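You operate a simulated robot arm through the tools that you are given. There is no shell and no other tool.

The job below is to be done with a simulated two-armed robot. You get a single attempt, and the scene is never put back.

JOB
Take the red tea towel from the oak counter and lay it out flat on the top of the oak linen table.

It is judged by the outcome, as a careful person would: the job done as asked, and still so three seconds after it is handed in. It fails if anything else is knocked over, pushed out of place, dropped, spilled or broken. Flat cloth is picked up by pressing the open fingertips on it (5 to 10 N) and closing them slowly along it; thin cloth reads only 2 to 8 mm in the jaws.

ROBOT AND FRAMES
Two 6-joint arms with two-finger parallel grippers on one trunk, on a base that moves. Base frame: it is fixed to the floor where the robot stands at the start and does not move with it; the origin is under the middle of the robot, x ahead of it, y to its left, z up. Readings come in mm, degrees, newtons and seconds.
The left shoulder is at the start at [80, 216, 1610], the right one opposite. With the tool pointing down near the work surface each hand reaches from about 100 to 680 mm from the robot's upright axis, wherever it stands, measured 20 degrees to its own side. Places, roughly: red tea towel [-1500, -2500, 1000]; top of the oak linen table [-300, -1300, 800]. Payload 3.43 kg a hand.
The TCP of each hand is the grasp point between the finger pads, 30 mm short of the fingertips. In the tool frame z runs along the fingers and y along their closing line. Largest opening 94 mm; finger width 28, thickness 10; the body of the gripper, 50 by 96 mm, starts 55 mm behind the TCP.
Orientation is that of the tool frame in the base frame, as [roll, pitch, yaw] about the fixed x, y, z axes, in that order (R = Rz(yaw) Ry(pitch) Rx(roll)). With the fingers straight down and closing along the base's y, the tool's x points along the base's -x, its y along +y and its z along -z.

CONTROLS
- The arms move only by the tool nudge_tool. It takes "left_moves", "right_moves" or both (then of equal length, played together; a hand with none holds still); each is a list of rows, each an object (a shift or turn left out is 0, a gripper value left out holds the last) with "travel": the shift along the tool's x, y, z in mm, a list of three; "dr": the turn, a rotation vector about the tool's x, y, z in degrees, a list of three; "fingers": the gripper command, from -1 (shut) to 1 (fully open), values between in proportion. In form: [{"travel": [x, y, z], "dr": [rx, ry, rz], "fingers": fingers}, ...]. A call has 1 to 20 rows; each row shifts and turns the commanded pose from where the row before left it, along the tool's axes as they then stand. Rows are played at 5 a second. More than 50 mm and 8.6 degrees between two rows, or a gripper value outside its range, and nothing of the call is played. Where a pose cannot be reached the arm comes as near as it can. A force on the tool above 40 N (or 10 N above the force at the start of the call, whichever is more), or a blocked arm, ends the call early, and 0.2 s more pass. The fingers move at their own pace (about 72 mm/s each) and stop on an object; they squeeze with about 31 N. The grip force told is the motor's: it shows also when the fingers shut on nothing. Time passes only in rows, and 0.2 s behind the last, so rows that do not move let the fingers close. It gives the time, the measured TCP pose, the force on the tool (base axes), the opening and the grip force at its end, in the units of the frame above (readings bear some noise), with the torque about the TCP (base axes, N m) and any sound that the robot's microphone picked up.
- Cameras (640 x 400 px; columns grow to the right, rows downward): "scene" is now at [108.3, -16.4, 1767.1]; the picture's right is [-0.23, -0.97, 0.00], its down [-0.73, 0.17, -0.66] and it looks along [0.64, -0.15, -0.75] (base axes); focal length 259 px, centre (320, 200). "left" rides on the left gripper at [76, -14, -103] in its tool frame; the picture's right is [0.18, 0.98, 0.00], its down [-0.75, 0.14, -0.64] and it looks along [-0.63, 0.12, 0.77] (tool axes); focal length 243 px, centre (320, 200). "right" rides on the right gripper at [76, 14, -103] in its tool frame; the picture's right is [-0.18, 0.98, 0.00], its down [-0.75, -0.14, -0.64] and it looks along [-0.63, -0.12, 0.77] (tool axes); focal length 243 px, centre (320, 200). There is no depth. A picture from a camera that has moved, and an enlarged one, comes with that camera's place and axes in the base frame and with its lens.
- get_image(camera): a new picture of that camera. No time passes.
- move_column(by): slides the trunk up (or, below 0, down) by that many mm; the arms and the scene camera ride with it, the base frame stays. It gives what a move gives, with no picture.
- roll_base(legs): drives the robot by 1 to 6 legs, each [ahead, left, turn to the left] in mm, mm and degrees, along the robot's own axes; the way and the turn of a leg run together, so that a leg with both is an arc; at most 1500 mm and 180 degrees a leg. The arms and the cameras ride along, it lands a little off, and it stops where it bumps. It gives what a move gives.
- aim_head(pan, tilt): turns the head with the scene camera to pan (to the left, within 86 degrees either way) and tilt (down, from -29 to 69), counted from straight ahead of the robot. It gives what a move gives.
- enlarge(camera, box): a new picture of the part [left, top, right, bottom] of that camera's present view, enlarged. No time passes.
- sign_off(): hands the job in; it is judged then, once.

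Nothing tells you exact positions but the pictures and the camera data. Unless the task says otherwise, let go and move clear before handing in.

The tools are called after "Request:" as name(argument=value, ...) on one line, values as JSON. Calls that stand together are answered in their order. nudge_tool: Moves the arms, as the interface text tells. Its arguments: {"type":"object","properties":{"left_moves":{"type":"array","items":{"type":"object","properties":{"travel":{"type":"array","items":{"type":"number"}},"dr":{"type":"array","items":{"type":"number"}},"fingers":{"type":"number"}}}},"right_moves":{"type":"array","items":{"type":"object","properties":{"travel":{"type":"array","items":{"type":"number"}},"dr":{"type":"array","items":{"type":"number"}},"fingers":{"type":"number"}}}}},"required":[]} The other tools are called the same way: move_column (by) moves the trunk up or down; roll_base (legs) drives the base; aim_head (pan, tilt) turns the head that bears the scene camera; get_image (camera) takes a picture; enlarge (camera, box) takes an enlarged picture of a part of a camera's view; sign_off () hands the job in.

At the start:

```text
time: 0.0
left_ee_pos: [593.9, 236.2, 1101.3]
left_tool_rot: [-179.9, 0.0, -180.0]
left_force: [0.3, 0.1, -0.5]
left_moment: [0.03, 0.0, 0.02]
left_grip_width: 94.1
left_gripper_force: 0.0
right_ee_pos: [540.6, -288.2, 1070.6]
right_tool_rot: [180.0, 0.0, -180.0]
right_force: [-0.1, 1.0, 0.0]
right_moment: [0.01, -0.01, 0.01]
right_grip_width: 94.0
right_gripper_force: 0.1
trunk travel left (down, up): [-840.0, 0.0]
robot x, y, heading: [0.2, -1.9, 0.0]
head pan, tilt (commanded): [-13.2, 48.9]
```

scene: 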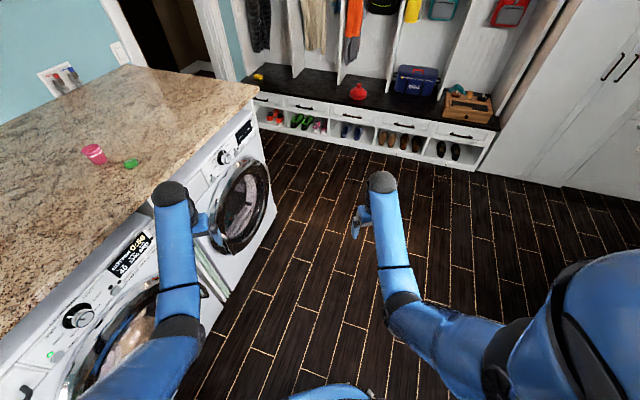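
right: 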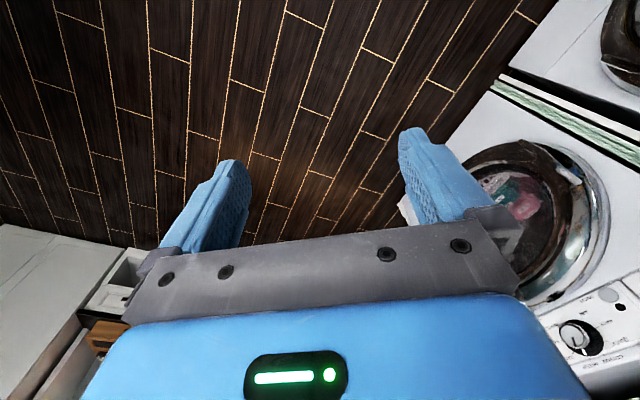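
left: 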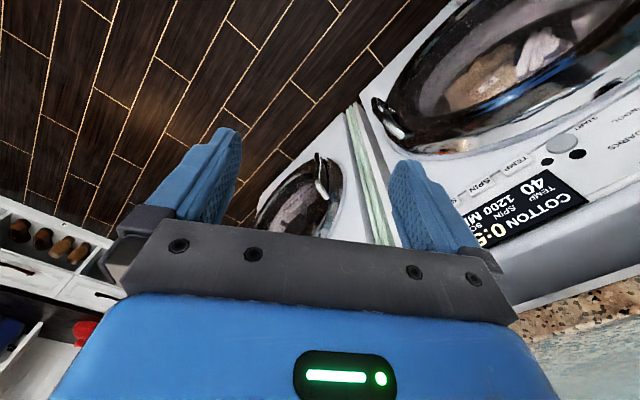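

I see a laundry room with a granite counter and washers to my left and a bench ahead; the towel and table should be behind me to the right. I will turn the head to the right to look around first.

Request:
aim_head(pan=-86, tilt=25)

Request:
get_image(camera="scene")

```text
time: 1.4
left_ee_pos: [592.6, 235.5, 1099.6]
left_tool_rot: [-180.0, 0.0, -180.0]
left_force: [0.4, -0.1, -0.7]
left_moment: [0.0, 0.02, -0.01]
left_grip_width: 94.0
left_gripper_force: 0.1
right_ee_pos: [539.9, -288.1, 1070.7]
right_tool_rot: [180.0, 0.0, -180.0]
right_force: [0.3, 0.8, -0.2]
right_moment: [0.0, -0.01, -0.01]
right_grip_width: 93.9
right_gripper_force: 0.0
trunk travel left (down, up): [-840.0, 0.0]
robot x, y, heading: [2.2, -0.3, -0.1]
head pan, tilt (commanded): [-85.9, 25.0]
```

```text
taken
camera scene: at [38.9, -90.6, 1803.0], right [-1.0, -0.07, 0.0], down [-0.03, 0.42, -0.91], along [0.06, -0.9, -0.42], focal length 259 px, centre (320, 200)
```

scene: 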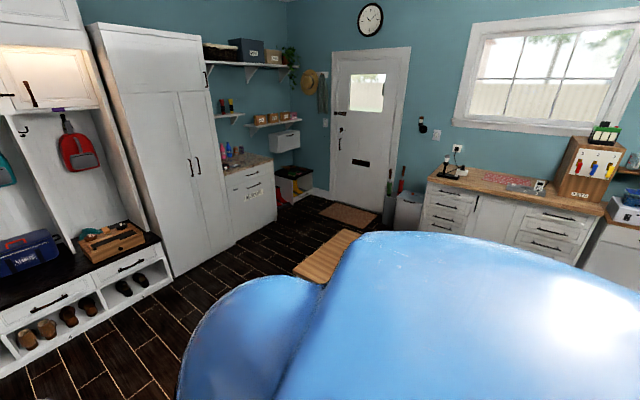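

The oak counter is along the far wall with the red towel on it, and a low oak table stands between; my shoulder blocks part of the view. I'll turn the robot 90° to the right in place and look again.

Request:
roll_base(legs=[[0, 0, -90]])

Request:
aim_head(pan=-20, tilt=30)

Request:
get_image(camera="scene")

```text
time: 5.7
left_ee_pos: [221.9, -598.0, 1100.2]
left_tool_rot: [-179.9, 0.1, 88.6]
left_force: [0.3, 0.6, -0.1]
left_moment: [0.04, 0.01, -0.04]
left_grip_width: 94.2
left_gripper_force: 0.1
right_ee_pos: [-300.9, -532.4, 1070.6]
right_tool_rot: [180.0, 0.0, 88.5]
right_force: [-0.6, 1.0, -0.5]
right_moment: [0.01, 0.02, 0.02]
right_grip_width: 94.2
right_gripper_force: 0.0
trunk travel left (down, up): [-840.0, 0.0]
robot x, y, heading: [0.8, -0.8, -91.4]
head pan, tilt (commanded): [-85.9, 25.0]
```

```text
time: 7.1
left_ee_pos: [220.8, -598.0, 1099.9]
left_tool_rot: [-179.9, 0.0, 88.5]
left_force: [-0.5, -0.4, -0.1]
left_moment: [-0.01, 0.01, 0.01]
left_grip_width: 94.3
left_gripper_force: 0.0
right_ee_pos: [-302.7, -533.3, 1070.1]
right_tool_rot: [-180.0, 0.0, 88.6]
right_force: [0.2, -1.9, 0.0]
right_moment: [-0.02, 0.03, 0.01]
right_grip_width: 94.0
right_gripper_force: 0.2
trunk travel left (down, up): [-840.0, 0.0]
robot x, y, heading: [1.3, -1.8, -91.5]
head pan, tilt (commanded): [-20.0, 30.0]
```

```text
taken
camera scene: at [-31.9, -113.2, 1795.1], right [-0.93, 0.37, 0.0], down [0.18, 0.47, -0.87], along [-0.32, -0.81, -0.5], focal length 259 px, centre (320, 200)
```

scene: 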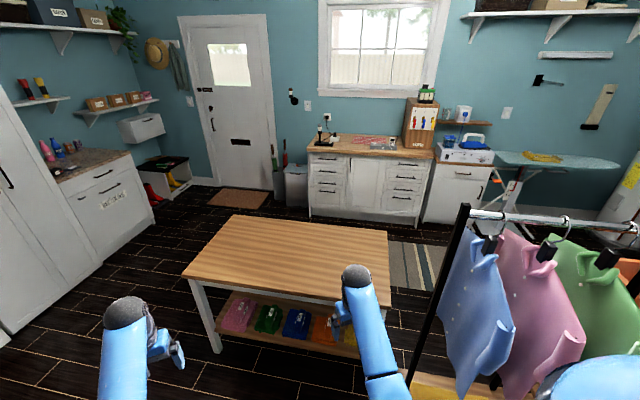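

The oak table (about 1040 × 570 mm, turned ~-31° in my frame) is in front of me and the oak counter is behind it under the window. I'll zoom in on the counter.

Request:
enlarge(camera="scene", box=[280, 80, 500, 218])

Request:
enlarge(camera="scene", box=[160, 180, 480, 380])

```text
2.90 times, centred on (390, 149) of scene
camera zoom: at [-31.9, -113.2, 1795.1], right [-0.93, 0.37, 0.0], down [0.18, 0.47, -0.87], along [-0.32, -0.81, -0.5], focal length 750 px, centre (117, 348)
```

zoom: 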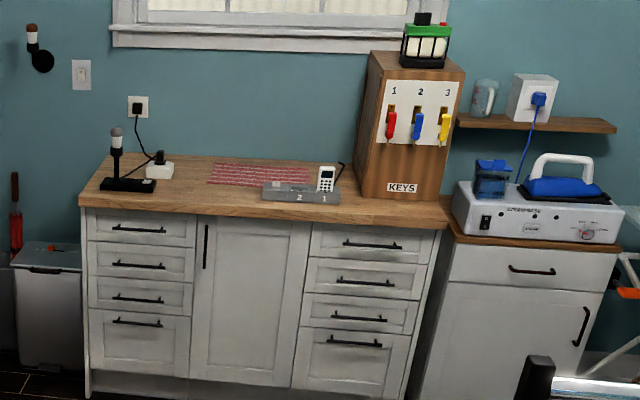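

```text
2.00 times, centred on (320, 280) of scene
camera zoom: at [-31.9, -113.2, 1795.1], right [-0.93, 0.37, 0.0], down [0.18, 0.47, -0.87], along [-0.32, -0.81, -0.5], focal length 517 px, centre (320, 40)
```

zoom: 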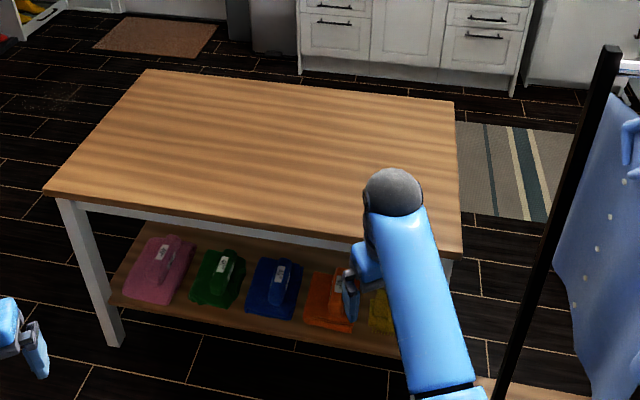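

The counter holds a lamp, charger, the red towel, a grey box with a handset and a key box; the table top looks clear. I want to see my own base footprint before driving between the table and the counter.

Request:
aim_head(pan=0, tilt=69)

Request:
get_image(camera="scene")

Request:
aim_head(pan=40, tilt=35)

Request:
get_image(camera="scene")

```text
time: 8.2
left_ee_pos: [220.3, -598.7, 1099.2]
left_tool_rot: [180.0, 0.0, 88.4]
left_force: [0.5, -0.1, -0.5]
left_moment: [-0.01, 0.0, 0.0]
left_grip_width: 94.1
left_gripper_force: 0.1
right_ee_pos: [-301.6, -533.0, 1070.6]
right_tool_rot: [-179.9, 0.0, 88.4]
right_force: [-0.4, 0.8, 0.8]
right_moment: [0.0, 0.02, -0.01]
right_grip_width: 94.1
right_gripper_force: 0.0
trunk travel left (down, up): [-840.0, 0.0]
robot x, y, heading: [3.0, 0.8, -91.5]
head pan, tilt (commanded): [0.0, 68.8]
```

```text
taken
camera scene: at [-0.2, -85.0, 1743.6], right [-1.0, 0.03, 0.0], down [0.02, 0.93, -0.36], along [-0.01, -0.36, -0.93], focal length 259 px, centre (320, 200)
```

scene: 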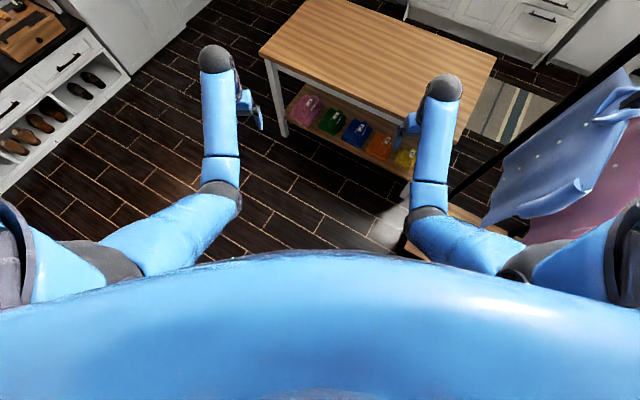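

```text
time: 9.2
left_ee_pos: [222.1, -598.2, 1100.8]
left_tool_rot: [-179.9, 0.0, 88.4]
left_force: [0.1, 0.2, 0.3]
left_moment: [-0.01, 0.0, 0.03]
left_grip_width: 93.8
left_gripper_force: 0.2
right_ee_pos: [-302.7, -533.4, 1071.4]
right_tool_rot: [180.0, 0.0, 88.4]
right_force: [0.1, 0.3, 0.0]
right_moment: [0.0, 0.04, -0.01]
right_grip_width: 93.9
right_gripper_force: 0.0
trunk travel left (down, up): [-840.0, 0.0]
robot x, y, heading: [2.3, -1.8, -91.5]
head pan, tilt (commanded): [40.0, 35.0]
```

```text
taken
camera scene: at [55.9, -98.2, 1787.2], right [-0.78, -0.62, 0.0], down [-0.36, 0.45, -0.82], along [0.51, -0.64, -0.57], focal length 259 px, centre (320, 200)
```

scene: 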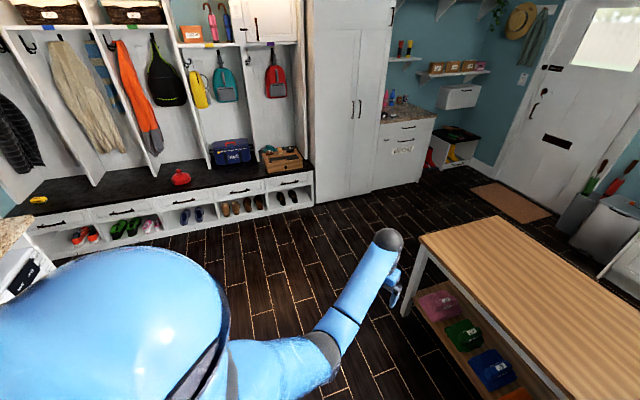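

The table lies parallel to the counter with roughly a 1 m aisle between them; the open way is round the table's left end (the clothes rack blocks the right). First I'll draw the hands in, and square up with the counter (heading about -120.5°).

Request:
nudge_tool(left_moves=[{"travel": [40, 0, -20], "fingers": 1}, {"travel": [40, 0, -20]}, {"travel": [40, 0, -20]}, {"travel": [40, 0, -20]}, {"travel": [0, 0, 0]}], right_moves=[{"travel": [30, 0, -25], "fingers": 1}, {"travel": [30, 0, -25]}, {"travel": [30, 0, -25]}, {"travel": [20, 0, -25]}, {"travel": [0, 0, 0]}])

Request:
roll_base(legs=[[0, 0, -29]])

Request:
aim_head(pan=30, tilt=35)

Request:
get_image(camera="scene")

```text
time: 10.4
left_ee_pos: [225.1, -498.8, 1058.9]
left_tool_rot: [-180.0, 0.0, 88.6]
left_force: [-0.5, -0.8, -0.1]
left_moment: [0.0, -0.03, -0.02]
left_grip_width: 94.2
left_gripper_force: 0.0
left hand out of reach, approached as far as the arm can: row 1, 2, 3, 4
right_ee_pos: [-307.0, -463.6, 1053.1]
right_tool_rot: [-180.0, 0.1, 88.4]
right_force: [-0.8, 0.5, 0.2]
right_moment: [-0.04, -0.01, 0.01]
right_grip_width: 94.1
right_gripper_force: 0.2
right hand out of reach, approached as far as the arm can: row 1, 2, 3, 4
trunk travel left (down, up): [-840.0, 0.0]
robot x, y, heading: [-0.4, -3.1, -91.6]
head pan, tilt (commanded): [40.0, 35.0]
```

```text
time: 12.2
left_ee_pos: [-43.2, -545.7, 1058.7]
left_tool_rot: [180.0, 0.0, 59.7]
left_force: [0.5, 0.4, -0.4]
left_moment: [0.0, -0.01, -0.01]
left_grip_width: 94.0
left_gripper_force: 0.0
right_ee_pos: [-492.8, -258.3, 1054.1]
right_tool_rot: [-179.9, 0.1, 59.6]
right_force: [0.2, -0.2, -0.8]
right_moment: [0.02, -0.01, 0.03]
right_grip_width: 94.2
right_gripper_force: 0.1
trunk travel left (down, up): [-840.0, 0.0]
robot x, y, heading: [0.7, 0.3, -120.5]
head pan, tilt (commanded): [40.0, 35.0]
```

```text
time: 13.0
left_ee_pos: [-44.0, -545.5, 1057.5]
left_tool_rot: [-180.0, 0.1, 59.7]
left_force: [0.3, -1.1, -0.2]
left_moment: [-0.01, -0.02, 0.02]
left_grip_width: 94.1
left_gripper_force: 0.0
right_ee_pos: [-493.9, -258.3, 1052.7]
right_tool_rot: [180.0, 0.1, 59.7]
right_force: [0.9, 0.5, 0.5]
right_moment: [0.05, 0.02, -0.02]
right_grip_width: 93.9
right_gripper_force: 0.1
trunk travel left (down, up): [-840.0, 0.0]
robot x, y, heading: [2.7, -0.6, -120.1]
head pan, tilt (commanded): [30.0, 35.0]
```

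```text
taken
camera scene: at [-13.4, -113.1, 1787.3], right [-1.0, 0.0, 0.0], down [0.0, 0.57, -0.82], along [0.0, -0.82, -0.57], focal length 259 px, centre (320, 200)
```

scene: 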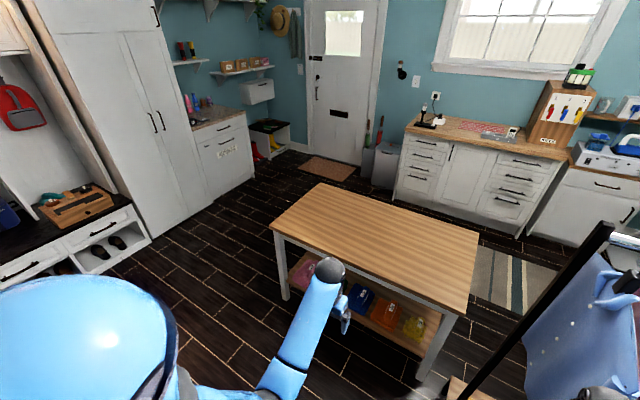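

Squared up at heading about -120°; the way to the left and round the table looks clear. I'll strafe left 1500 mm, then drive ahead to level with the aisle and look again.

Request:
roll_base(legs=[[0, 1500, 0], [1000, 0, 0]])

Request:
aim_head(pan=-30, tilt=35)

Request:
get_image(camera="scene")

```text
time: 25.0
left_ee_pos: [721.3, -2141.5, 1059.2]
left_tool_rot: [179.9, 0.2, 58.6]
left_force: [0.0, 1.0, -0.6]
left_moment: [0.0, -0.01, 0.0]
left_grip_width: 93.9
left_gripper_force: 0.0
right_ee_pos: [278.4, -1843.7, 1053.9]
right_tool_rot: [-180.0, 0.1, 58.6]
right_force: [0.4, -0.3, -0.4]
right_moment: [-0.01, 0.01, -0.03]
right_grip_width: 93.8
right_gripper_force: 0.0
trunk travel left (down, up): [-840.0, 0.0]
robot x, y, heading: [775.1, -1600.3, -121.6]
head pan, tilt (commanded): [30.0, 35.0]
```

```text
time: 26.3
left_ee_pos: [721.2, -2142.2, 1058.4]
left_tool_rot: [179.9, 0.1, 58.5]
left_force: [0.4, 0.0, 0.5]
left_moment: [0.01, -0.02, 0.03]
left_grip_width: 93.9
left_gripper_force: 0.0
right_ee_pos: [278.9, -1844.0, 1053.6]
right_tool_rot: [180.0, 0.1, 58.5]
right_force: [0.1, 0.0, 0.6]
right_moment: [0.0, -0.01, 0.03]
right_grip_width: 94.1
right_gripper_force: 0.0
trunk travel left (down, up): [-840.0, 0.0]
robot x, y, heading: [778.9, -1592.9, -121.5]
head pan, tilt (commanded): [-30.0, 35.0]
```

```text
taken
camera scene: at [686.0, -1663.3, 1787.3], right [-0.48, 0.88, 0.0], down [0.5, 0.27, -0.82], along [-0.72, -0.39, -0.57], focal length 259 px, centre (320, 200)
```

scene: 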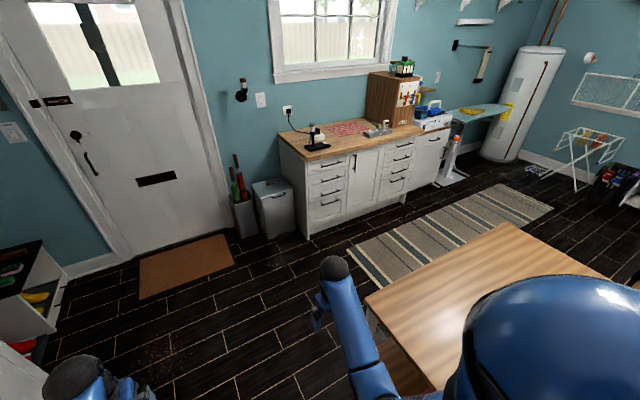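

The aisle between table and counter is clear (about 1.2 m, with a runner rug on the floor). I'll drive ahead ~1050 mm, then strafe right ~1550 mm to stand before the towel.

Request:
roll_base(legs=[[1050, 0, 0], [0, -1500, 1]])

Request:
aim_head(pan=0, tilt=40)

Request:
get_image(camera="scene")

```text
time: 39.0
left_ee_pos: [-1128.3, -2299.4, 1057.6]
left_tool_rot: [-180.0, 0.1, 60.3]
left_force: [0.4, 0.3, -0.7]
left_moment: [0.04, 0.0, 0.01]
left_grip_width: 93.9
left_gripper_force: 0.0
right_ee_pos: [-1579.3, -2015.2, 1054.8]
right_tool_rot: [-179.9, 0.1, 60.2]
right_force: [0.0, 0.0, 0.6]
right_moment: [-0.03, -0.01, 0.0]
right_grip_width: 94.2
right_gripper_force: 0.1
trunk travel left (down, up): [-840.0, 0.0]
robot x, y, heading: [-1089.2, -1752.4, -120.2]
head pan, tilt (commanded): [-30.0, 35.0]
```

```text
time: 39.9
left_ee_pos: [-1130.5, -2299.8, 1057.4]
left_tool_rot: [179.9, 0.2, 60.1]
left_force: [-0.4, -0.2, -0.6]
left_moment: [0.03, 0.01, 0.01]
left_grip_width: 94.2
left_gripper_force: 0.0
right_ee_pos: [-1580.8, -2014.7, 1053.2]
right_tool_rot: [-179.9, 0.1, 60.2]
right_force: [0.1, 0.0, -0.5]
right_moment: [0.01, 0.0, -0.02]
right_grip_width: 93.7
right_gripper_force: 0.2
trunk travel left (down, up): [-840.0, 0.0]
robot x, y, heading: [-1089.2, -1753.2, -119.9]
head pan, tilt (commanded): [0.0, 40.0]
```

```text
taken
camera scene: at [-1145.6, -1851.9, 1779.7], right [-0.87, 0.5, 0.0], down [0.32, 0.56, -0.77], along [-0.38, -0.66, -0.64], focal length 259 px, centre (320, 200)
```

scene: 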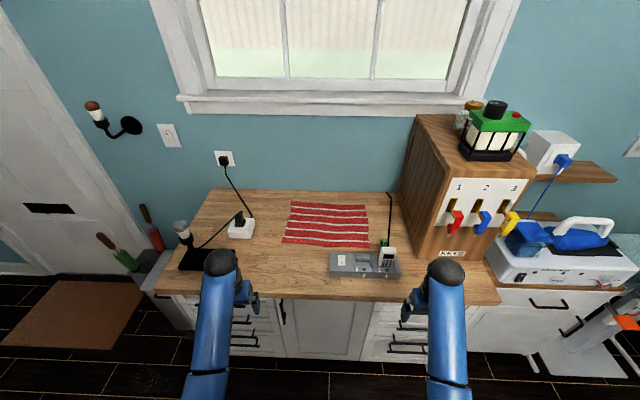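

Request:
enlarge(camera="scene", box=[160, 160, 480, 360])

Request:
enlarge(camera="scene", box=[260, 180, 420, 280])

Request:
get_image(camera="left")

Request:
get_image(camera="right")

```text
2.00 times, centred on (320, 260) of scene
camera zoom: at [-1145.6, -1851.9, 1779.7], right [-0.87, 0.5, 0.0], down [0.32, 0.56, -0.77], along [-0.38, -0.66, -0.64], focal length 517 px, centre (320, 80)
```

zoom: 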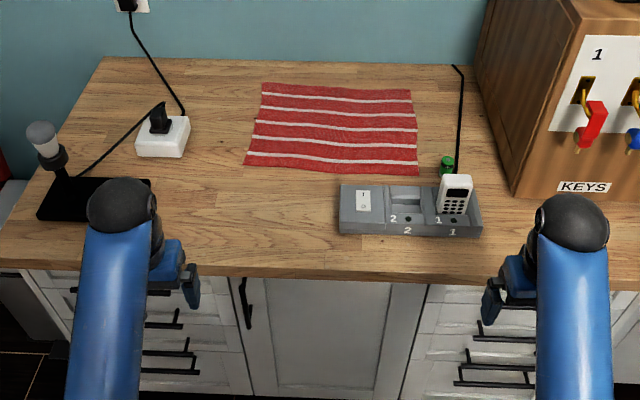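

```text
4.00 times, centred on (340, 230) of scene
camera zoom: at [-1145.6, -1851.9, 1779.7], right [-0.87, 0.5, 0.0], down [0.32, 0.56, -0.77], along [-0.38, -0.66, -0.64], focal length 1034 px, centre (240, 80)
```

zoom: 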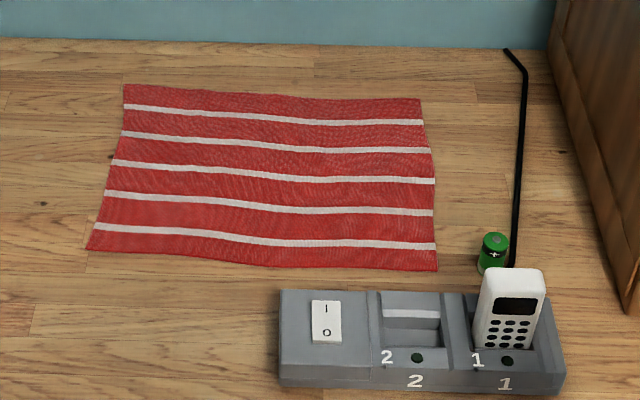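

```text
taken
camera left: at [-1103.9, -2225.3, 1161.5], right [0.94, -0.33, 0.0], down [-0.25, -0.72, 0.64], along [-0.21, -0.61, -0.77], focal length 243 px, centre (320, 200)
```

left: 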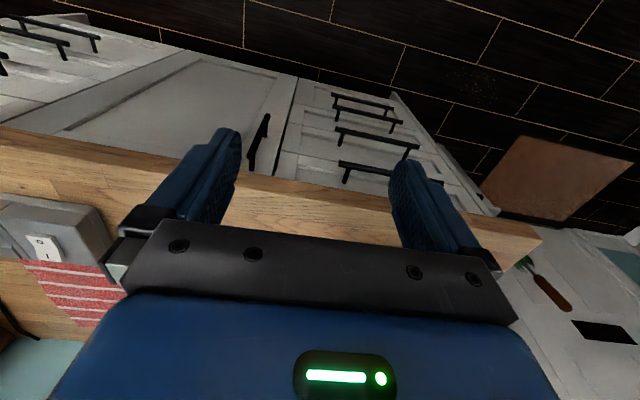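

```text
taken
camera right: at [-1531.2, -1955.5, 1156.8], right [0.76, -0.65, 0.0], down [-0.5, -0.58, 0.64], along [-0.42, -0.49, -0.77], focal length 243 px, centre (320, 200)
```

right: 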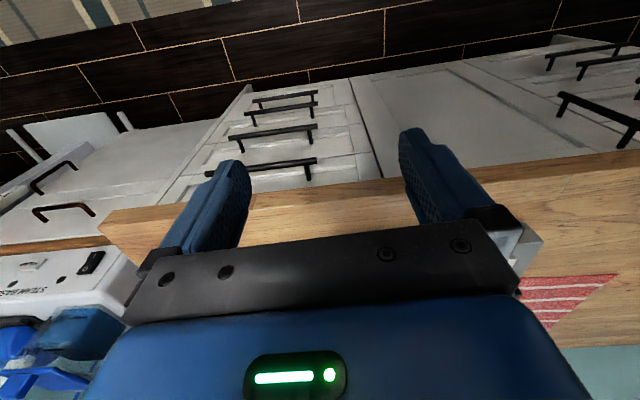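

The towel (about 380 × 280 mm) lies at the back of the counter, with a grey charging box and handset just in front of its right end and a battery near its right front corner. I'll bring both hands forward, inward and up so they clear those, before driving closer.

Request:
nudge_tool(left_moves=[{"travel": [-30, -10, -10]}, {"travel": [-30, -10, -20]}, {"travel": [-20, -12, -35]}, {"travel": [-20, -12, -40]}, {"travel": [-15, -12, -40]}, {"travel": [0, -11, -40]}, {"travel": [0, 0, 0]}], right_moves=[{"travel": [-35, 15, -10]}, {"travel": [-35, 15, -20]}, {"travel": [-30, 18, -35]}, {"travel": [-20, 18, -40]}, {"travel": [-18, 18, -40]}, {"travel": [0, 18, -40]}, {"travel": [0, 0, 0]}])

Request:
get_image(camera="scene")

```text
time: 41.5
left_ee_pos: [-1275.2, -2411.0, 1174.2]
left_tool_rot: [-180.0, 0.1, 60.2]
left_force: [0.5, 0.6, 0.0]
left_moment: [0.0, -0.02, 0.02]
left_grip_width: 94.2
left_gripper_force: 0.0
left hand out of reach, approached as far as the arm can: row 2, 3, 4, 5, 6
right_ee_pos: [-1588.5, -2233.3, 1174.3]
right_tool_rot: [179.9, 0.0, 60.2]
right_force: [-0.1, 0.2, 0.1]
right_moment: [0.0, 0.01, -0.01]
right_grip_width: 93.9
right_gripper_force: 0.0
right hand out of reach, approached as far as the arm can: row 2, 3, 4, 5, 6
trunk travel left (down, up): [-840.0, 0.0]
robot x, y, heading: [-1089.4, -1753.5, -120.1]
head pan, tilt (commanded): [0.0, 40.0]
```

```text
taken
camera scene: at [-1144.6, -1851.3, 1779.8], right [-0.87, 0.5, 0.0], down [0.32, 0.56, -0.77], along [-0.38, -0.66, -0.64], focal length 259 px, centre (320, 200)
```

scene: 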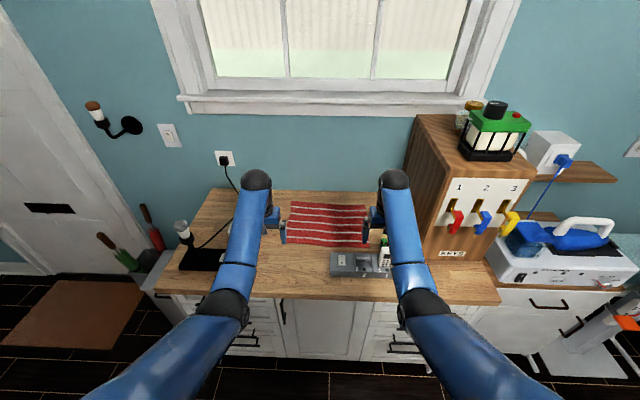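

Hands are now at about 1174 mm height over the counter, clear of the objects. I'll drive ahead gently 150 mm then look again.

Request:
roll_base(legs=[[150, 0, 0]])

Request:
aim_head(pan=0, tilt=50)

Request:
get_image(camera="scene")

Request:
get_image(camera="left")

Request:
get_image(camera="right")

```text
time: 42.9
left_ee_pos: [-1350.5, -2540.6, 1176.3]
left_tool_rot: [-179.9, 0.4, 60.2]
left_force: [0.2, 0.3, 0.2]
left_moment: [-0.06, 0.0, -0.01]
left_grip_width: 94.0
left_gripper_force: 0.0
right_ee_pos: [-1663.7, -2362.2, 1176.5]
right_tool_rot: [180.0, 0.3, 60.1]
right_force: [0.4, -0.2, -0.1]
right_moment: [0.0, 0.01, 0.01]
right_grip_width: 93.9
right_gripper_force: 0.2
trunk travel left (down, up): [-840.0, 0.0]
robot x, y, heading: [-1166.1, -1886.4, -120.0]
head pan, tilt (commanded): [0.0, 40.0]
```

```text
time: 43.6
left_ee_pos: [-1352.0, -2542.8, 1173.8]
left_tool_rot: [-179.9, 0.2, 60.1]
left_force: [1.3, -0.2, -0.3]
left_moment: [0.01, 0.0, 0.0]
left_grip_width: 94.0
left_gripper_force: 0.0
right_ee_pos: [-1664.5, -2363.7, 1175.6]
right_tool_rot: [-180.0, 0.2, 60.1]
right_force: [0.6, 0.7, -0.1]
right_moment: [-0.05, 0.0, 0.0]
right_grip_width: 93.7
right_gripper_force: 0.1
trunk travel left (down, up): [-840.0, 0.0]
robot x, y, heading: [-1164.4, -1885.1, -120.0]
head pan, tilt (commanded): [0.0, 50.0]
```

```text
taken
camera scene: at [-1216.2, -1975.6, 1765.8], right [-0.87, 0.5, 0.0], down [0.38, 0.66, -0.64], along [-0.32, -0.56, -0.76], focal length 259 px, centre (320, 200)
```

scene: 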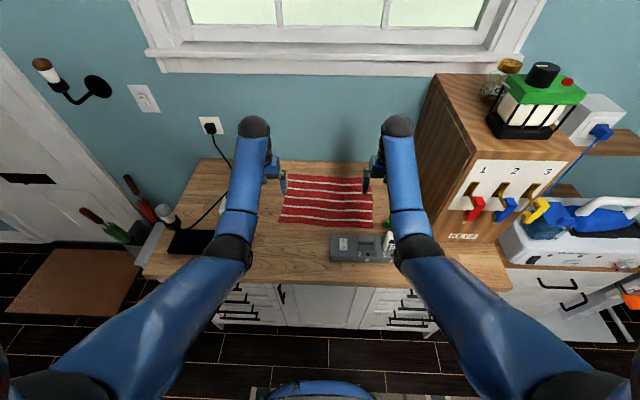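

```text
taken
camera left: at [-1325.4, -2467.9, 1277.9], right [0.94, -0.33, 0.0], down [-0.25, -0.72, 0.64], along [-0.21, -0.61, -0.76], focal length 243 px, centre (320, 200)
```

left: 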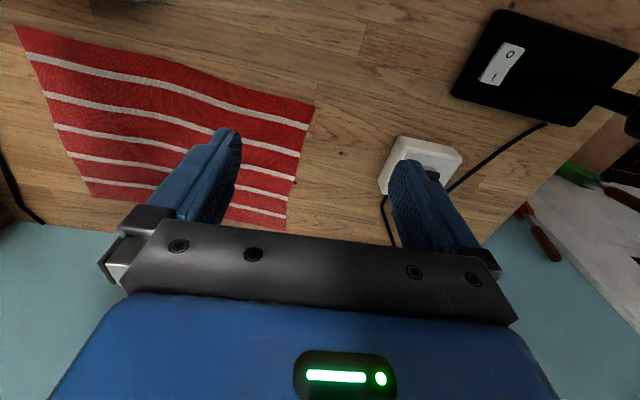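

```text
taken
camera right: at [-1615.0, -2304.1, 1277.8], right [0.76, -0.65, 0.0], down [-0.5, -0.58, 0.64], along [-0.42, -0.49, -0.76], focal length 243 px, centre (320, 200)
```

right: 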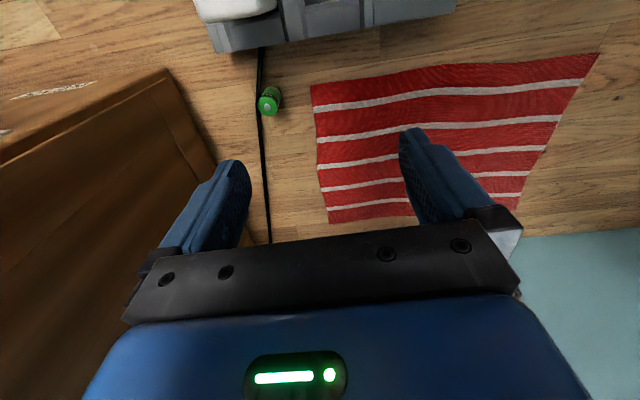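

Triangulated: counter top ≈ 915 mm high; towel's near edge runs from (f≈707, l≈166) to (f≈680, l≈-210) in robot coordinates. I'll drive 110 mm closer so both near corners are comfortably within reach.

Request:
roll_base(legs=[[110, 0, 0]])

Request:
get_image(camera="left")

Request:
get_image(camera="right")

Request:
get_image(camera="scene")

```text
time: 44.8
left_ee_pos: [-1398.4, -2629.8, 1179.3]
left_tool_rot: [180.0, 0.5, 60.3]
left_force: [0.7, 0.6, 0.9]
left_moment: [-0.08, 0.03, 0.0]
left_grip_width: 93.9
left_gripper_force: 0.0
right_ee_pos: [-1713.7, -2452.8, 1180.1]
right_tool_rot: [-180.0, 0.7, 60.3]
right_force: [1.1, 0.2, 0.8]
right_moment: [-0.05, 0.0, -0.01]
right_grip_width: 94.1
right_gripper_force: 0.1
trunk travel left (down, up): [-840.0, 0.0]
robot x, y, heading: [-1220.9, -1980.1, -119.6]
head pan, tilt (commanded): [0.0, 50.0]
```

```text
taken
camera left: at [-1373.1, -2555.3, 1282.6], right [0.94, -0.33, 0.0], down [-0.25, -0.72, 0.65], along [-0.21, -0.61, -0.76], focal length 243 px, centre (320, 200)
```

left: 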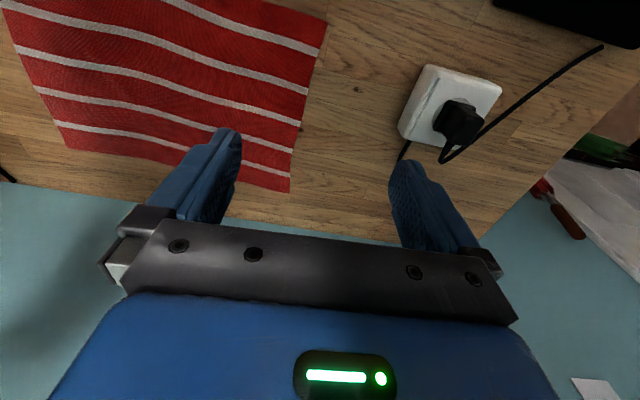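

```text
taken
camera right: at [-1663.3, -2392.6, 1282.4], right [0.76, -0.65, 0.0], down [-0.49, -0.58, 0.65], along [-0.42, -0.5, -0.76], focal length 243 px, centre (320, 200)
```

right: 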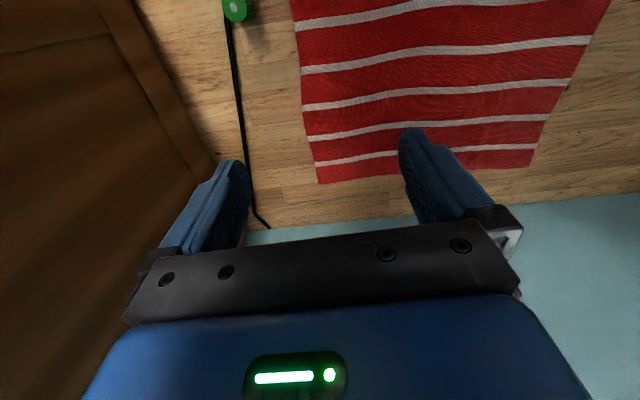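

```text
taken
camera scene: at [-1263.9, -2059.4, 1766.7], right [-0.87, 0.5, 0.0], down [0.38, 0.66, -0.65], along [-0.32, -0.57, -0.76], focal length 259 px, centre (320, 200)
```

scene: 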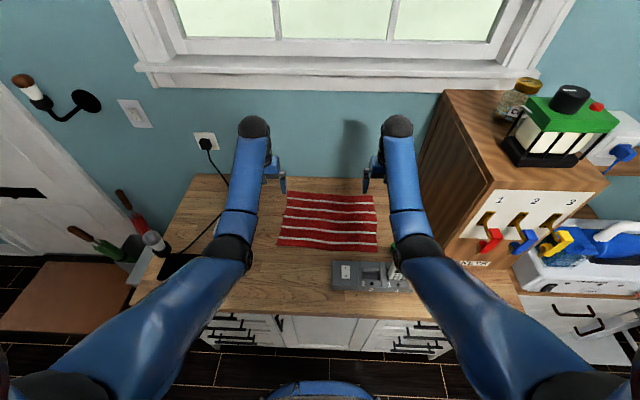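

Both hands hover above the towel's near corners. Before grasping I'll test in free air how high the hands can go with the tools tilted forward, since the hanging towel must clear the handset on the way out.

Request:
nudge_tool(left_moves=[{"dr": [0, -8, 0]}, {"dr": [0, -8, 0]}, {"dr": [0, -8, 0]}, {"dr": [0, -8, 0]}, {"dr": [0, -8, 0]}, {"travel": [-25.7, 0, -30.6]}, {"travel": [-25.7, 0, -30.6]}, {"travel": [-25.7, 0, -30.6]}, {"travel": [-25.7, 0, -30.6]}, {"travel": [0, 0, 0]}], right_moves=[{"dr": [0, -8, 0]}, {"dr": [0, -8, 0]}, {"dr": [0, -8, 0]}, {"dr": [0, -8, 0]}, {"dr": [0, -8, 0]}, {"travel": [-25.7, 0, -30.6]}, {"travel": [-25.7, 0, -30.6]}, {"travel": [-25.7, 0, -30.6]}, {"travel": [-25.7, 0, -30.6]}, {"travel": [0, 0, 0]}])

Request:
get_image(camera="scene")

```text
time: 47.0
left_ee_pos: [-1405.8, -2637.2, 1334.1]
left_tool_rot: [180.0, 40.1, 60.4]
left_force: [0.3, 0.4, -0.8]
left_moment: [0.01, -0.01, -0.04]
left_grip_width: 94.0
left_gripper_force: 0.1
right_ee_pos: [-1720.4, -2462.0, 1333.7]
right_tool_rot: [-179.9, 40.1, 60.2]
right_force: [-0.8, 0.1, 0.2]
right_moment: [-0.03, 0.01, 0.04]
right_grip_width: 94.2
right_gripper_force: 0.0
trunk travel left (down, up): [-840.0, 0.0]
robot x, y, heading: [-1220.3, -1983.3, -119.5]
head pan, tilt (commanded): [0.0, 50.0]
```

```text
taken
camera scene: at [-1271.1, -2072.2, 1765.5], right [-0.87, 0.5, 0.0], down [0.38, 0.67, -0.64], along [-0.32, -0.56, -0.77], focal length 259 px, centre (320, 200)
```

scene: 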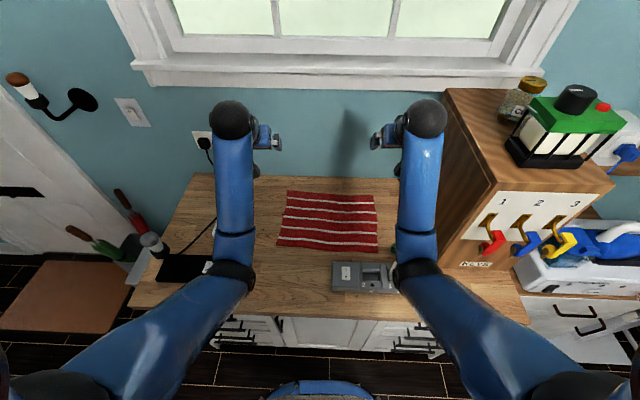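

With a 40° forward tilt the hands reach 1334 mm and there's room to go higher, so lifting the towel clear of everything is feasible. Now I'll bring the hands back to tool-down and look at where they settle.

Request:
nudge_tool(left_moves=[{"travel": [25.7, 0, 30.6]}, {"travel": [25.7, 0, 30.6]}, {"travel": [25.7, 0, 30.6]}, {"travel": [25.7, 0, 30.6]}, {"dr": [0, 8, 0]}, {"dr": [0, 8, 0]}, {"dr": [0, 8, 0]}, {"dr": [0, 8, 0]}, {"dr": [0, 8, 0]}, {"dr": [0, 0, 4], "fingers": 0}, {"travel": [0, 0, 20]}, {"travel": [0, 0, 0]}], right_moves=[{"travel": [25.7, 0, 30.6]}, {"travel": [25.7, 0, 30.6]}, {"travel": [25.7, 0, 30.6]}, {"travel": [25.7, 0, 30.6]}, {"dr": [0, 8, 0]}, {"dr": [0, 8, 0]}, {"dr": [0, 8, 0]}, {"dr": [0, 8, 0]}, {"dr": [0, 8, 0]}, {"dr": [0, 0, 4], "fingers": 0}, {"travel": [0, 0, 20]}, {"travel": [0, 0, 0]}])

Request:
get_image(camera="left")

Request:
get_image(camera="right")

Request:
enlarge(camera="scene", box=[200, 150, 440, 300])

```text
time: 49.6
left_ee_pos: [-1402.9, -2639.0, 1152.7]
left_tool_rot: [-179.9, 0.2, 56.3]
left_force: [1.1, 0.0, -0.2]
left_moment: [-0.03, 0.01, -0.01]
left_grip_width: 47.3
left_gripper_force: 0.1
right_ee_pos: [-1717.7, -2459.6, 1152.9]
right_tool_rot: [-180.0, 0.0, 56.3]
right_force: [0.5, 0.2, 0.0]
right_moment: [0.0, -0.06, 0.0]
right_grip_width: 46.9
right_gripper_force: 0.0
trunk travel left (down, up): [-840.0, 0.0]
robot x, y, heading: [-1219.5, -1980.9, -119.5]
head pan, tilt (commanded): [0.0, 50.0]
```

```text
taken
camera left: at [-1372.6, -2566.3, 1255.7], right [0.92, -0.39, 0.0], down [-0.3, -0.7, 0.64], along [-0.25, -0.59, -0.77], focal length 243 px, centre (320, 200)
```

left: 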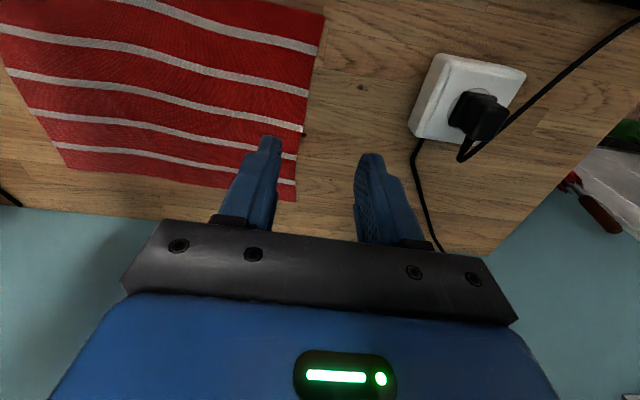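

```text
taken
camera right: at [-1664.5, -2404.1, 1255.8], right [0.72, -0.7, 0.0], down [-0.54, -0.55, 0.64], along [-0.45, -0.46, -0.77], focal length 243 px, centre (320, 200)
```

right: 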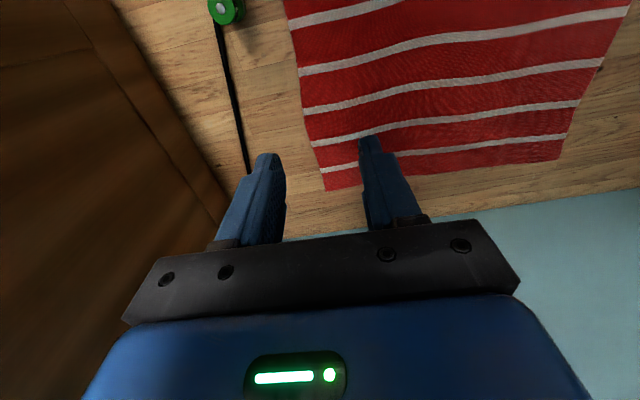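

```text
2.67 times, centred on (320, 225) of scene
camera zoom: at [-1271.5, -2073.0, 1765.5], right [-0.87, 0.5, 0.0], down [0.38, 0.67, -0.64], along [-0.32, -0.56, -0.77], focal length 690 px, centre (320, 133)
```

zoom: 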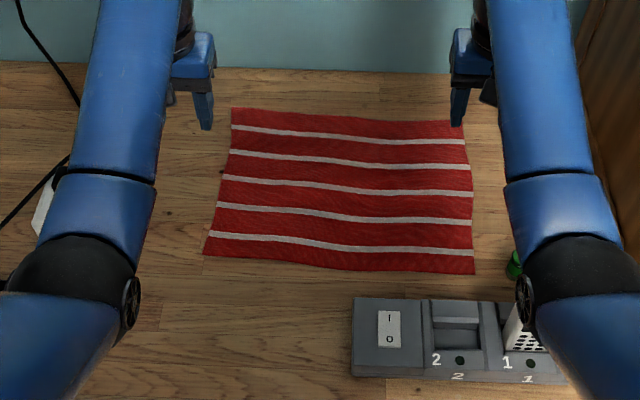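

Scene and hand cameras agree on the corner positions. I'll lower both half-open hands to about 20 mm above the towel just inside its near corners, then check.

Request:
nudge_tool(left_moves=[{"travel": [9.4, -8.1, 30]}, {"travel": [9.4, -8.1, 40]}, {"travel": [9.4, -8.1, 40]}, {"travel": [9.4, -8.1, 40]}, {"travel": [9.4, -8.1, 36]}, {"travel": [0, 0, 0]}, {"travel": [0, 0, 0]}], right_moves=[{"travel": [15, 2, 30]}, {"travel": [15, 2, 40]}, {"travel": [15, 2, 40]}, {"travel": [15, 2, 40]}, {"travel": [15, 2, 36]}, {"travel": [0, 0, 0]}, {"travel": [0, 0, 0]}])

Request:
get_image(camera="left")

Request:
get_image(camera="right")

Request:
enlarge(camera="scene", box=[200, 150, 440, 300])

```text
time: 51.2
left_ee_pos: [-1411.1, -2577.2, 963.7]
left_tool_rot: [-180.0, 0.1, 56.3]
left_force: [-0.4, 0.5, 0.5]
left_moment: [-0.03, 0.01, -0.01]
left_grip_width: 47.0
left_gripper_force: 0.1
right_ee_pos: [-1666.2, -2408.5, 966.1]
right_tool_rot: [180.0, 0.1, 56.3]
right_force: [0.3, -1.3, 0.2]
right_moment: [0.04, 0.01, 0.01]
right_grip_width: 47.2
right_gripper_force: 0.1
trunk travel left (down, up): [-840.0, 0.0]
robot x, y, heading: [-1221.4, -1979.4, -119.6]
head pan, tilt (commanded): [0.0, 50.0]
```

```text
taken
camera left: at [-1380.8, -2505.5, 1067.9], right [0.92, -0.39, 0.0], down [-0.3, -0.7, 0.64], along [-0.25, -0.59, -0.77], focal length 243 px, centre (320, 200)
```

left: 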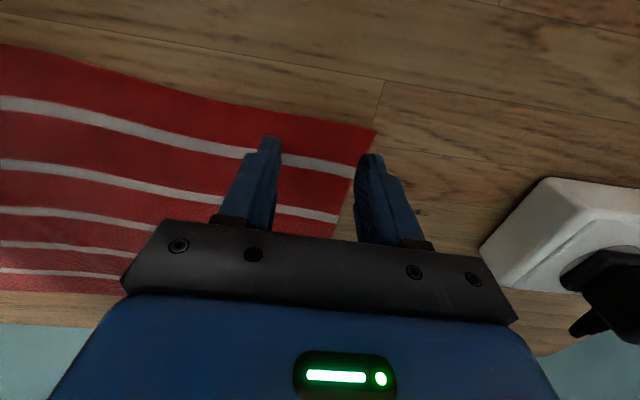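

```text
taken
camera right: at [-1613.3, -2351.7, 1068.9], right [0.72, -0.7, 0.0], down [-0.53, -0.55, 0.64], along [-0.45, -0.46, -0.77], focal length 243 px, centre (320, 200)
```

right: 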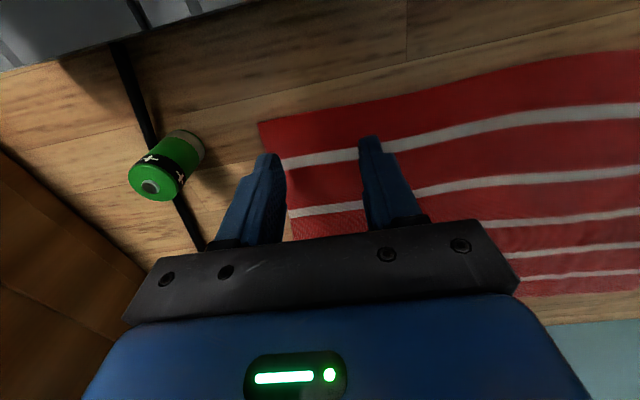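

```text
2.67 times, centred on (320, 225) of scene
camera zoom: at [-1271.2, -2072.9, 1765.5], right [-0.87, 0.5, 0.0], down [0.38, 0.67, -0.64], along [-0.32, -0.56, -0.77], focal length 690 px, centre (320, 133)
```

zoom: 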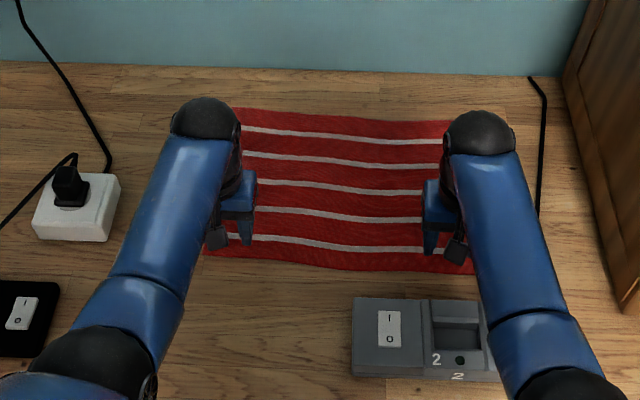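

The fingertips line up just inside both near corners, and the battery and grey box are clear of the right hand. I'll lower to just above the cloth, then press in small steps.

Request:
nudge_tool(left_moves=[{"travel": [0, -2, 5]}, {"travel": [0, -2, 5]}, {"travel": [0, 0, 5]}, {"travel": [0, 0, 1]}, {"travel": [0, 0, 0]}], right_moves=[{"travel": [0, 0, 6]}, {"travel": [0, 0, 6]}, {"travel": [0, 0, 5]}, {"travel": [0, 0, 2]}, {"travel": [0, 0, 0]}])

```text
time: 52.4
left_ee_pos: [-1415.9, -2573.1, 950.8]
left_tool_rot: [-180.0, 0.2, 56.3]
left_force: [0.1, -1.2, 0.4]
left_moment: [-0.02, 0.0, -0.02]
left_grip_width: 46.8
left_gripper_force: 0.1
right_ee_pos: [-1669.3, -2405.2, 946.9]
right_tool_rot: [179.9, 0.2, 56.2]
right_force: [0.1, 0.0, 0.8]
right_moment: [-0.01, -0.02, -0.01]
right_grip_width: 47.0
right_gripper_force: 0.0
trunk travel left (down, up): [-840.0, 0.0]
robot x, y, heading: [-1221.3, -1979.4, -119.6]
head pan, tilt (commanded): [0.0, 50.0]
```

No contact yet on either hand. Stepping down further.

Request:
nudge_tool(left_moves=[{"travel": [0, 0, 2]}, {"travel": [0, 0, 2]}, {"travel": [0, 0, 0]}], right_moves=[{"travel": [0, 0, 1]}, {"travel": [0, 0, 1]}, {"travel": [0, 0, 0]}])

```text
time: 53.2
left_ee_pos: [-1415.2, -2574.9, 946.4]
left_tool_rot: [180.0, 0.1, 56.2]
left_force: [-0.5, 0.2, 0.0]
left_moment: [-0.01, 0.01, -0.03]
left_grip_width: 46.9
left_gripper_force: 0.1
right_ee_pos: [-1668.5, -2405.0, 946.3]
right_tool_rot: [-180.0, 0.1, 56.3]
right_force: [-0.6, 0.0, -0.4]
right_moment: [0.02, -0.01, -0.01]
right_grip_width: 46.9
right_gripper_force: 0.0
trunk travel left (down, up): [-840.0, 0.0]
robot x, y, heading: [-1220.4, -1979.0, -119.6]
head pan, tilt (commanded): [0.0, 50.0]
```

Request:
nudge_tool(left_moves=[{"travel": [0, 0, 1.5]}, {"travel": [0, 0, 1.5]}, {"travel": [0, 0, 0]}], right_moves=[{"travel": [0, 0, 1.5]}, {"travel": [0, 0, 1.5]}, {"travel": [0, 0, 0]}])

```text
time: 54.0
left_ee_pos: [-1415.4, -2574.9, 944.4]
left_tool_rot: [180.0, 0.2, 56.3]
left_force: [-0.3, -0.2, 0.0]
left_moment: [-0.04, -0.01, 0.0]
left_grip_width: 47.0
left_gripper_force: 0.2
right_ee_pos: [-1667.5, -2404.6, 943.0]
right_tool_rot: [180.0, 0.0, 56.3]
right_force: [0.1, -0.9, 0.4]
right_moment: [0.02, 0.01, 0.02]
right_grip_width: 46.9
right_gripper_force: 0.1
trunk travel left (down, up): [-840.0, 0.0]
robot x, y, heading: [-1218.6, -1977.3, -119.7]
head pan, tilt (commanded): [0.0, 50.0]
```

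Request:
nudge_tool(left_moves=[{"travel": [0, 0, 1.5]}, {"travel": [0, 0, 1.5]}, {"travel": [0, 0, 0]}], right_moves=[{"travel": [0, 0, 1.5]}, {"travel": [0, 0, 1.5]}, {"travel": [0, 0, 0]}])

```text
time: 54.8
left_ee_pos: [-1414.1, -2574.5, 942.2]
left_tool_rot: [-180.0, 0.2, 56.3]
left_force: [0.1, 0.2, 0.1]
left_moment: [0.02, 0.03, -0.03]
left_grip_width: 47.4
left_gripper_force: 0.0
right_ee_pos: [-1667.9, -2405.2, 942.0]
right_tool_rot: [-180.0, 0.3, 56.2]
right_force: [0.2, 1.0, 10.1]
right_moment: [0.06, -0.04, -0.02]
right_grip_width: 47.2
right_gripper_force: 0.1
trunk travel left (down, up): [-840.0, 0.0]
robot x, y, heading: [-1221.9, -1984.7, -119.9]
head pan, tilt (commanded): [0.0, 50.0]
```

The right hand is pressing at about 10 N; the left isn't touching yet. I'll lower only the left.

Request:
nudge_tool(left_moves=[{"travel": [0, 0, 1]}, {"travel": [0, 0, 0.5]}, {"travel": [0, 0, 0]}])

```text
time: 55.6
left_ee_pos: [-1414.3, -2574.5, 941.5]
left_tool_rot: [180.0, 0.1, 56.3]
left_force: [-0.2, -0.5, 5.0]
left_moment: [0.04, -0.05, 0.02]
left_grip_width: 46.9
left_gripper_force: 0.1
right_ee_pos: [-1668.0, -2405.0, 941.6]
right_tool_rot: [180.0, 0.3, 56.2]
right_force: [-1.2, -1.0, 10.3]
right_moment: [-0.01, -0.01, -0.01]
right_grip_width: 47.0
right_gripper_force: 0.0
trunk travel left (down, up): [-840.0, 0.0]
robot x, y, heading: [-1224.2, -1980.3, -119.4]
head pan, tilt (commanded): [0.0, 50.0]
```

Both fingertips are pressing on the cloth (5 N and 10 N). I'll press the left slightly more and close both slowly along the cloth.

Request:
nudge_tool(left_moves=[{"travel": [0, 0, 0.5]}, {"fingers": -0.1}, {"fingers": -0.2}, {"fingers": -0.3}, {"fingers": -0.4}, {"fingers": -0.5}, {"fingers": -0.6}, {"fingers": -0.7}, {"fingers": -0.8}, {"fingers": -0.9}, {"fingers": -1}, {"fingers": -1}, {"fingers": -1}], right_moves=[{"travel": [0, 0, 0]}, {"fingers": -0.1}, {"fingers": -0.2}, {"fingers": -0.3}, {"fingers": -0.4}, {"fingers": -0.5}, {"fingers": -0.6}, {"fingers": -0.7}, {"fingers": -0.8}, {"fingers": -0.9}, {"fingers": -1}, {"fingers": -1}, {"fingers": -1}])

Request:
get_image(camera="left")

Request:
get_image(camera="right")

Request:
enlarge(camera="scene", box=[200, 150, 440, 300])

```text
time: 58.4
left_ee_pos: [-1414.7, -2572.9, 942.0]
left_tool_rot: [179.9, 0.3, 56.3]
left_force: [-3.9, 0.9, 16.7]
left_moment: [0.06, 0.04, 0.05]
left_grip_width: 2.2
left_gripper_force: 30.9
right_ee_pos: [-1667.1, -2403.5, 942.4]
right_tool_rot: [-180.0, 0.3, 56.3]
right_force: [3.2, -2.1, 7.9]
right_moment: [0.04, -0.11, -0.02]
right_grip_width: 2.0
right_gripper_force: 30.7
trunk travel left (down, up): [-840.0, 0.0]
robot x, y, heading: [-1220.4, -1981.7, -119.9]
head pan, tilt (commanded): [0.0, 50.0]
```

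```text
taken
camera left: at [-1384.3, -2500.2, 1044.5], right [0.92, -0.39, 0.0], down [-0.3, -0.7, 0.65], along [-0.25, -0.59, -0.76], focal length 243 px, centre (320, 200)
```

left: 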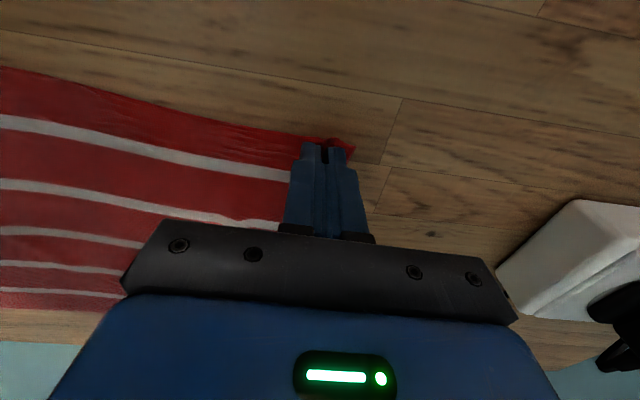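

```text
taken
camera right: at [-1613.5, -2347.1, 1044.2], right [0.72, -0.7, 0.0], down [-0.53, -0.55, 0.65], along [-0.45, -0.46, -0.76], focal length 243 px, centre (320, 200)
```

right: 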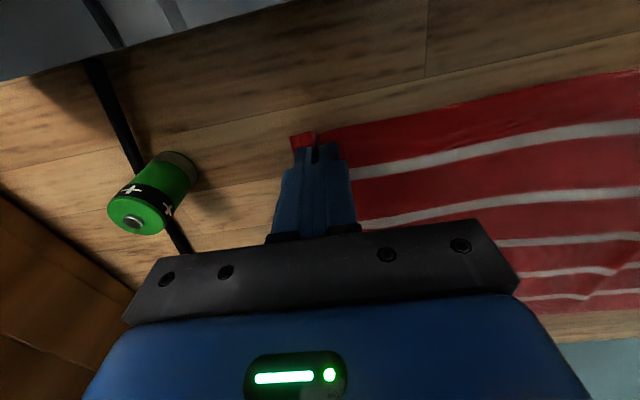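

```text
2.67 times, centred on (320, 225) of scene
camera zoom: at [-1269.6, -2068.4, 1765.9], right [-0.87, 0.5, 0.0], down [0.38, 0.66, -0.64], along [-0.32, -0.56, -0.76], focal length 690 px, centre (320, 133)
```

zoom: 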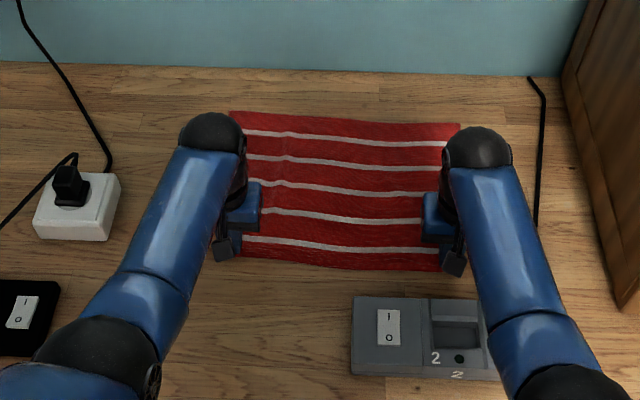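

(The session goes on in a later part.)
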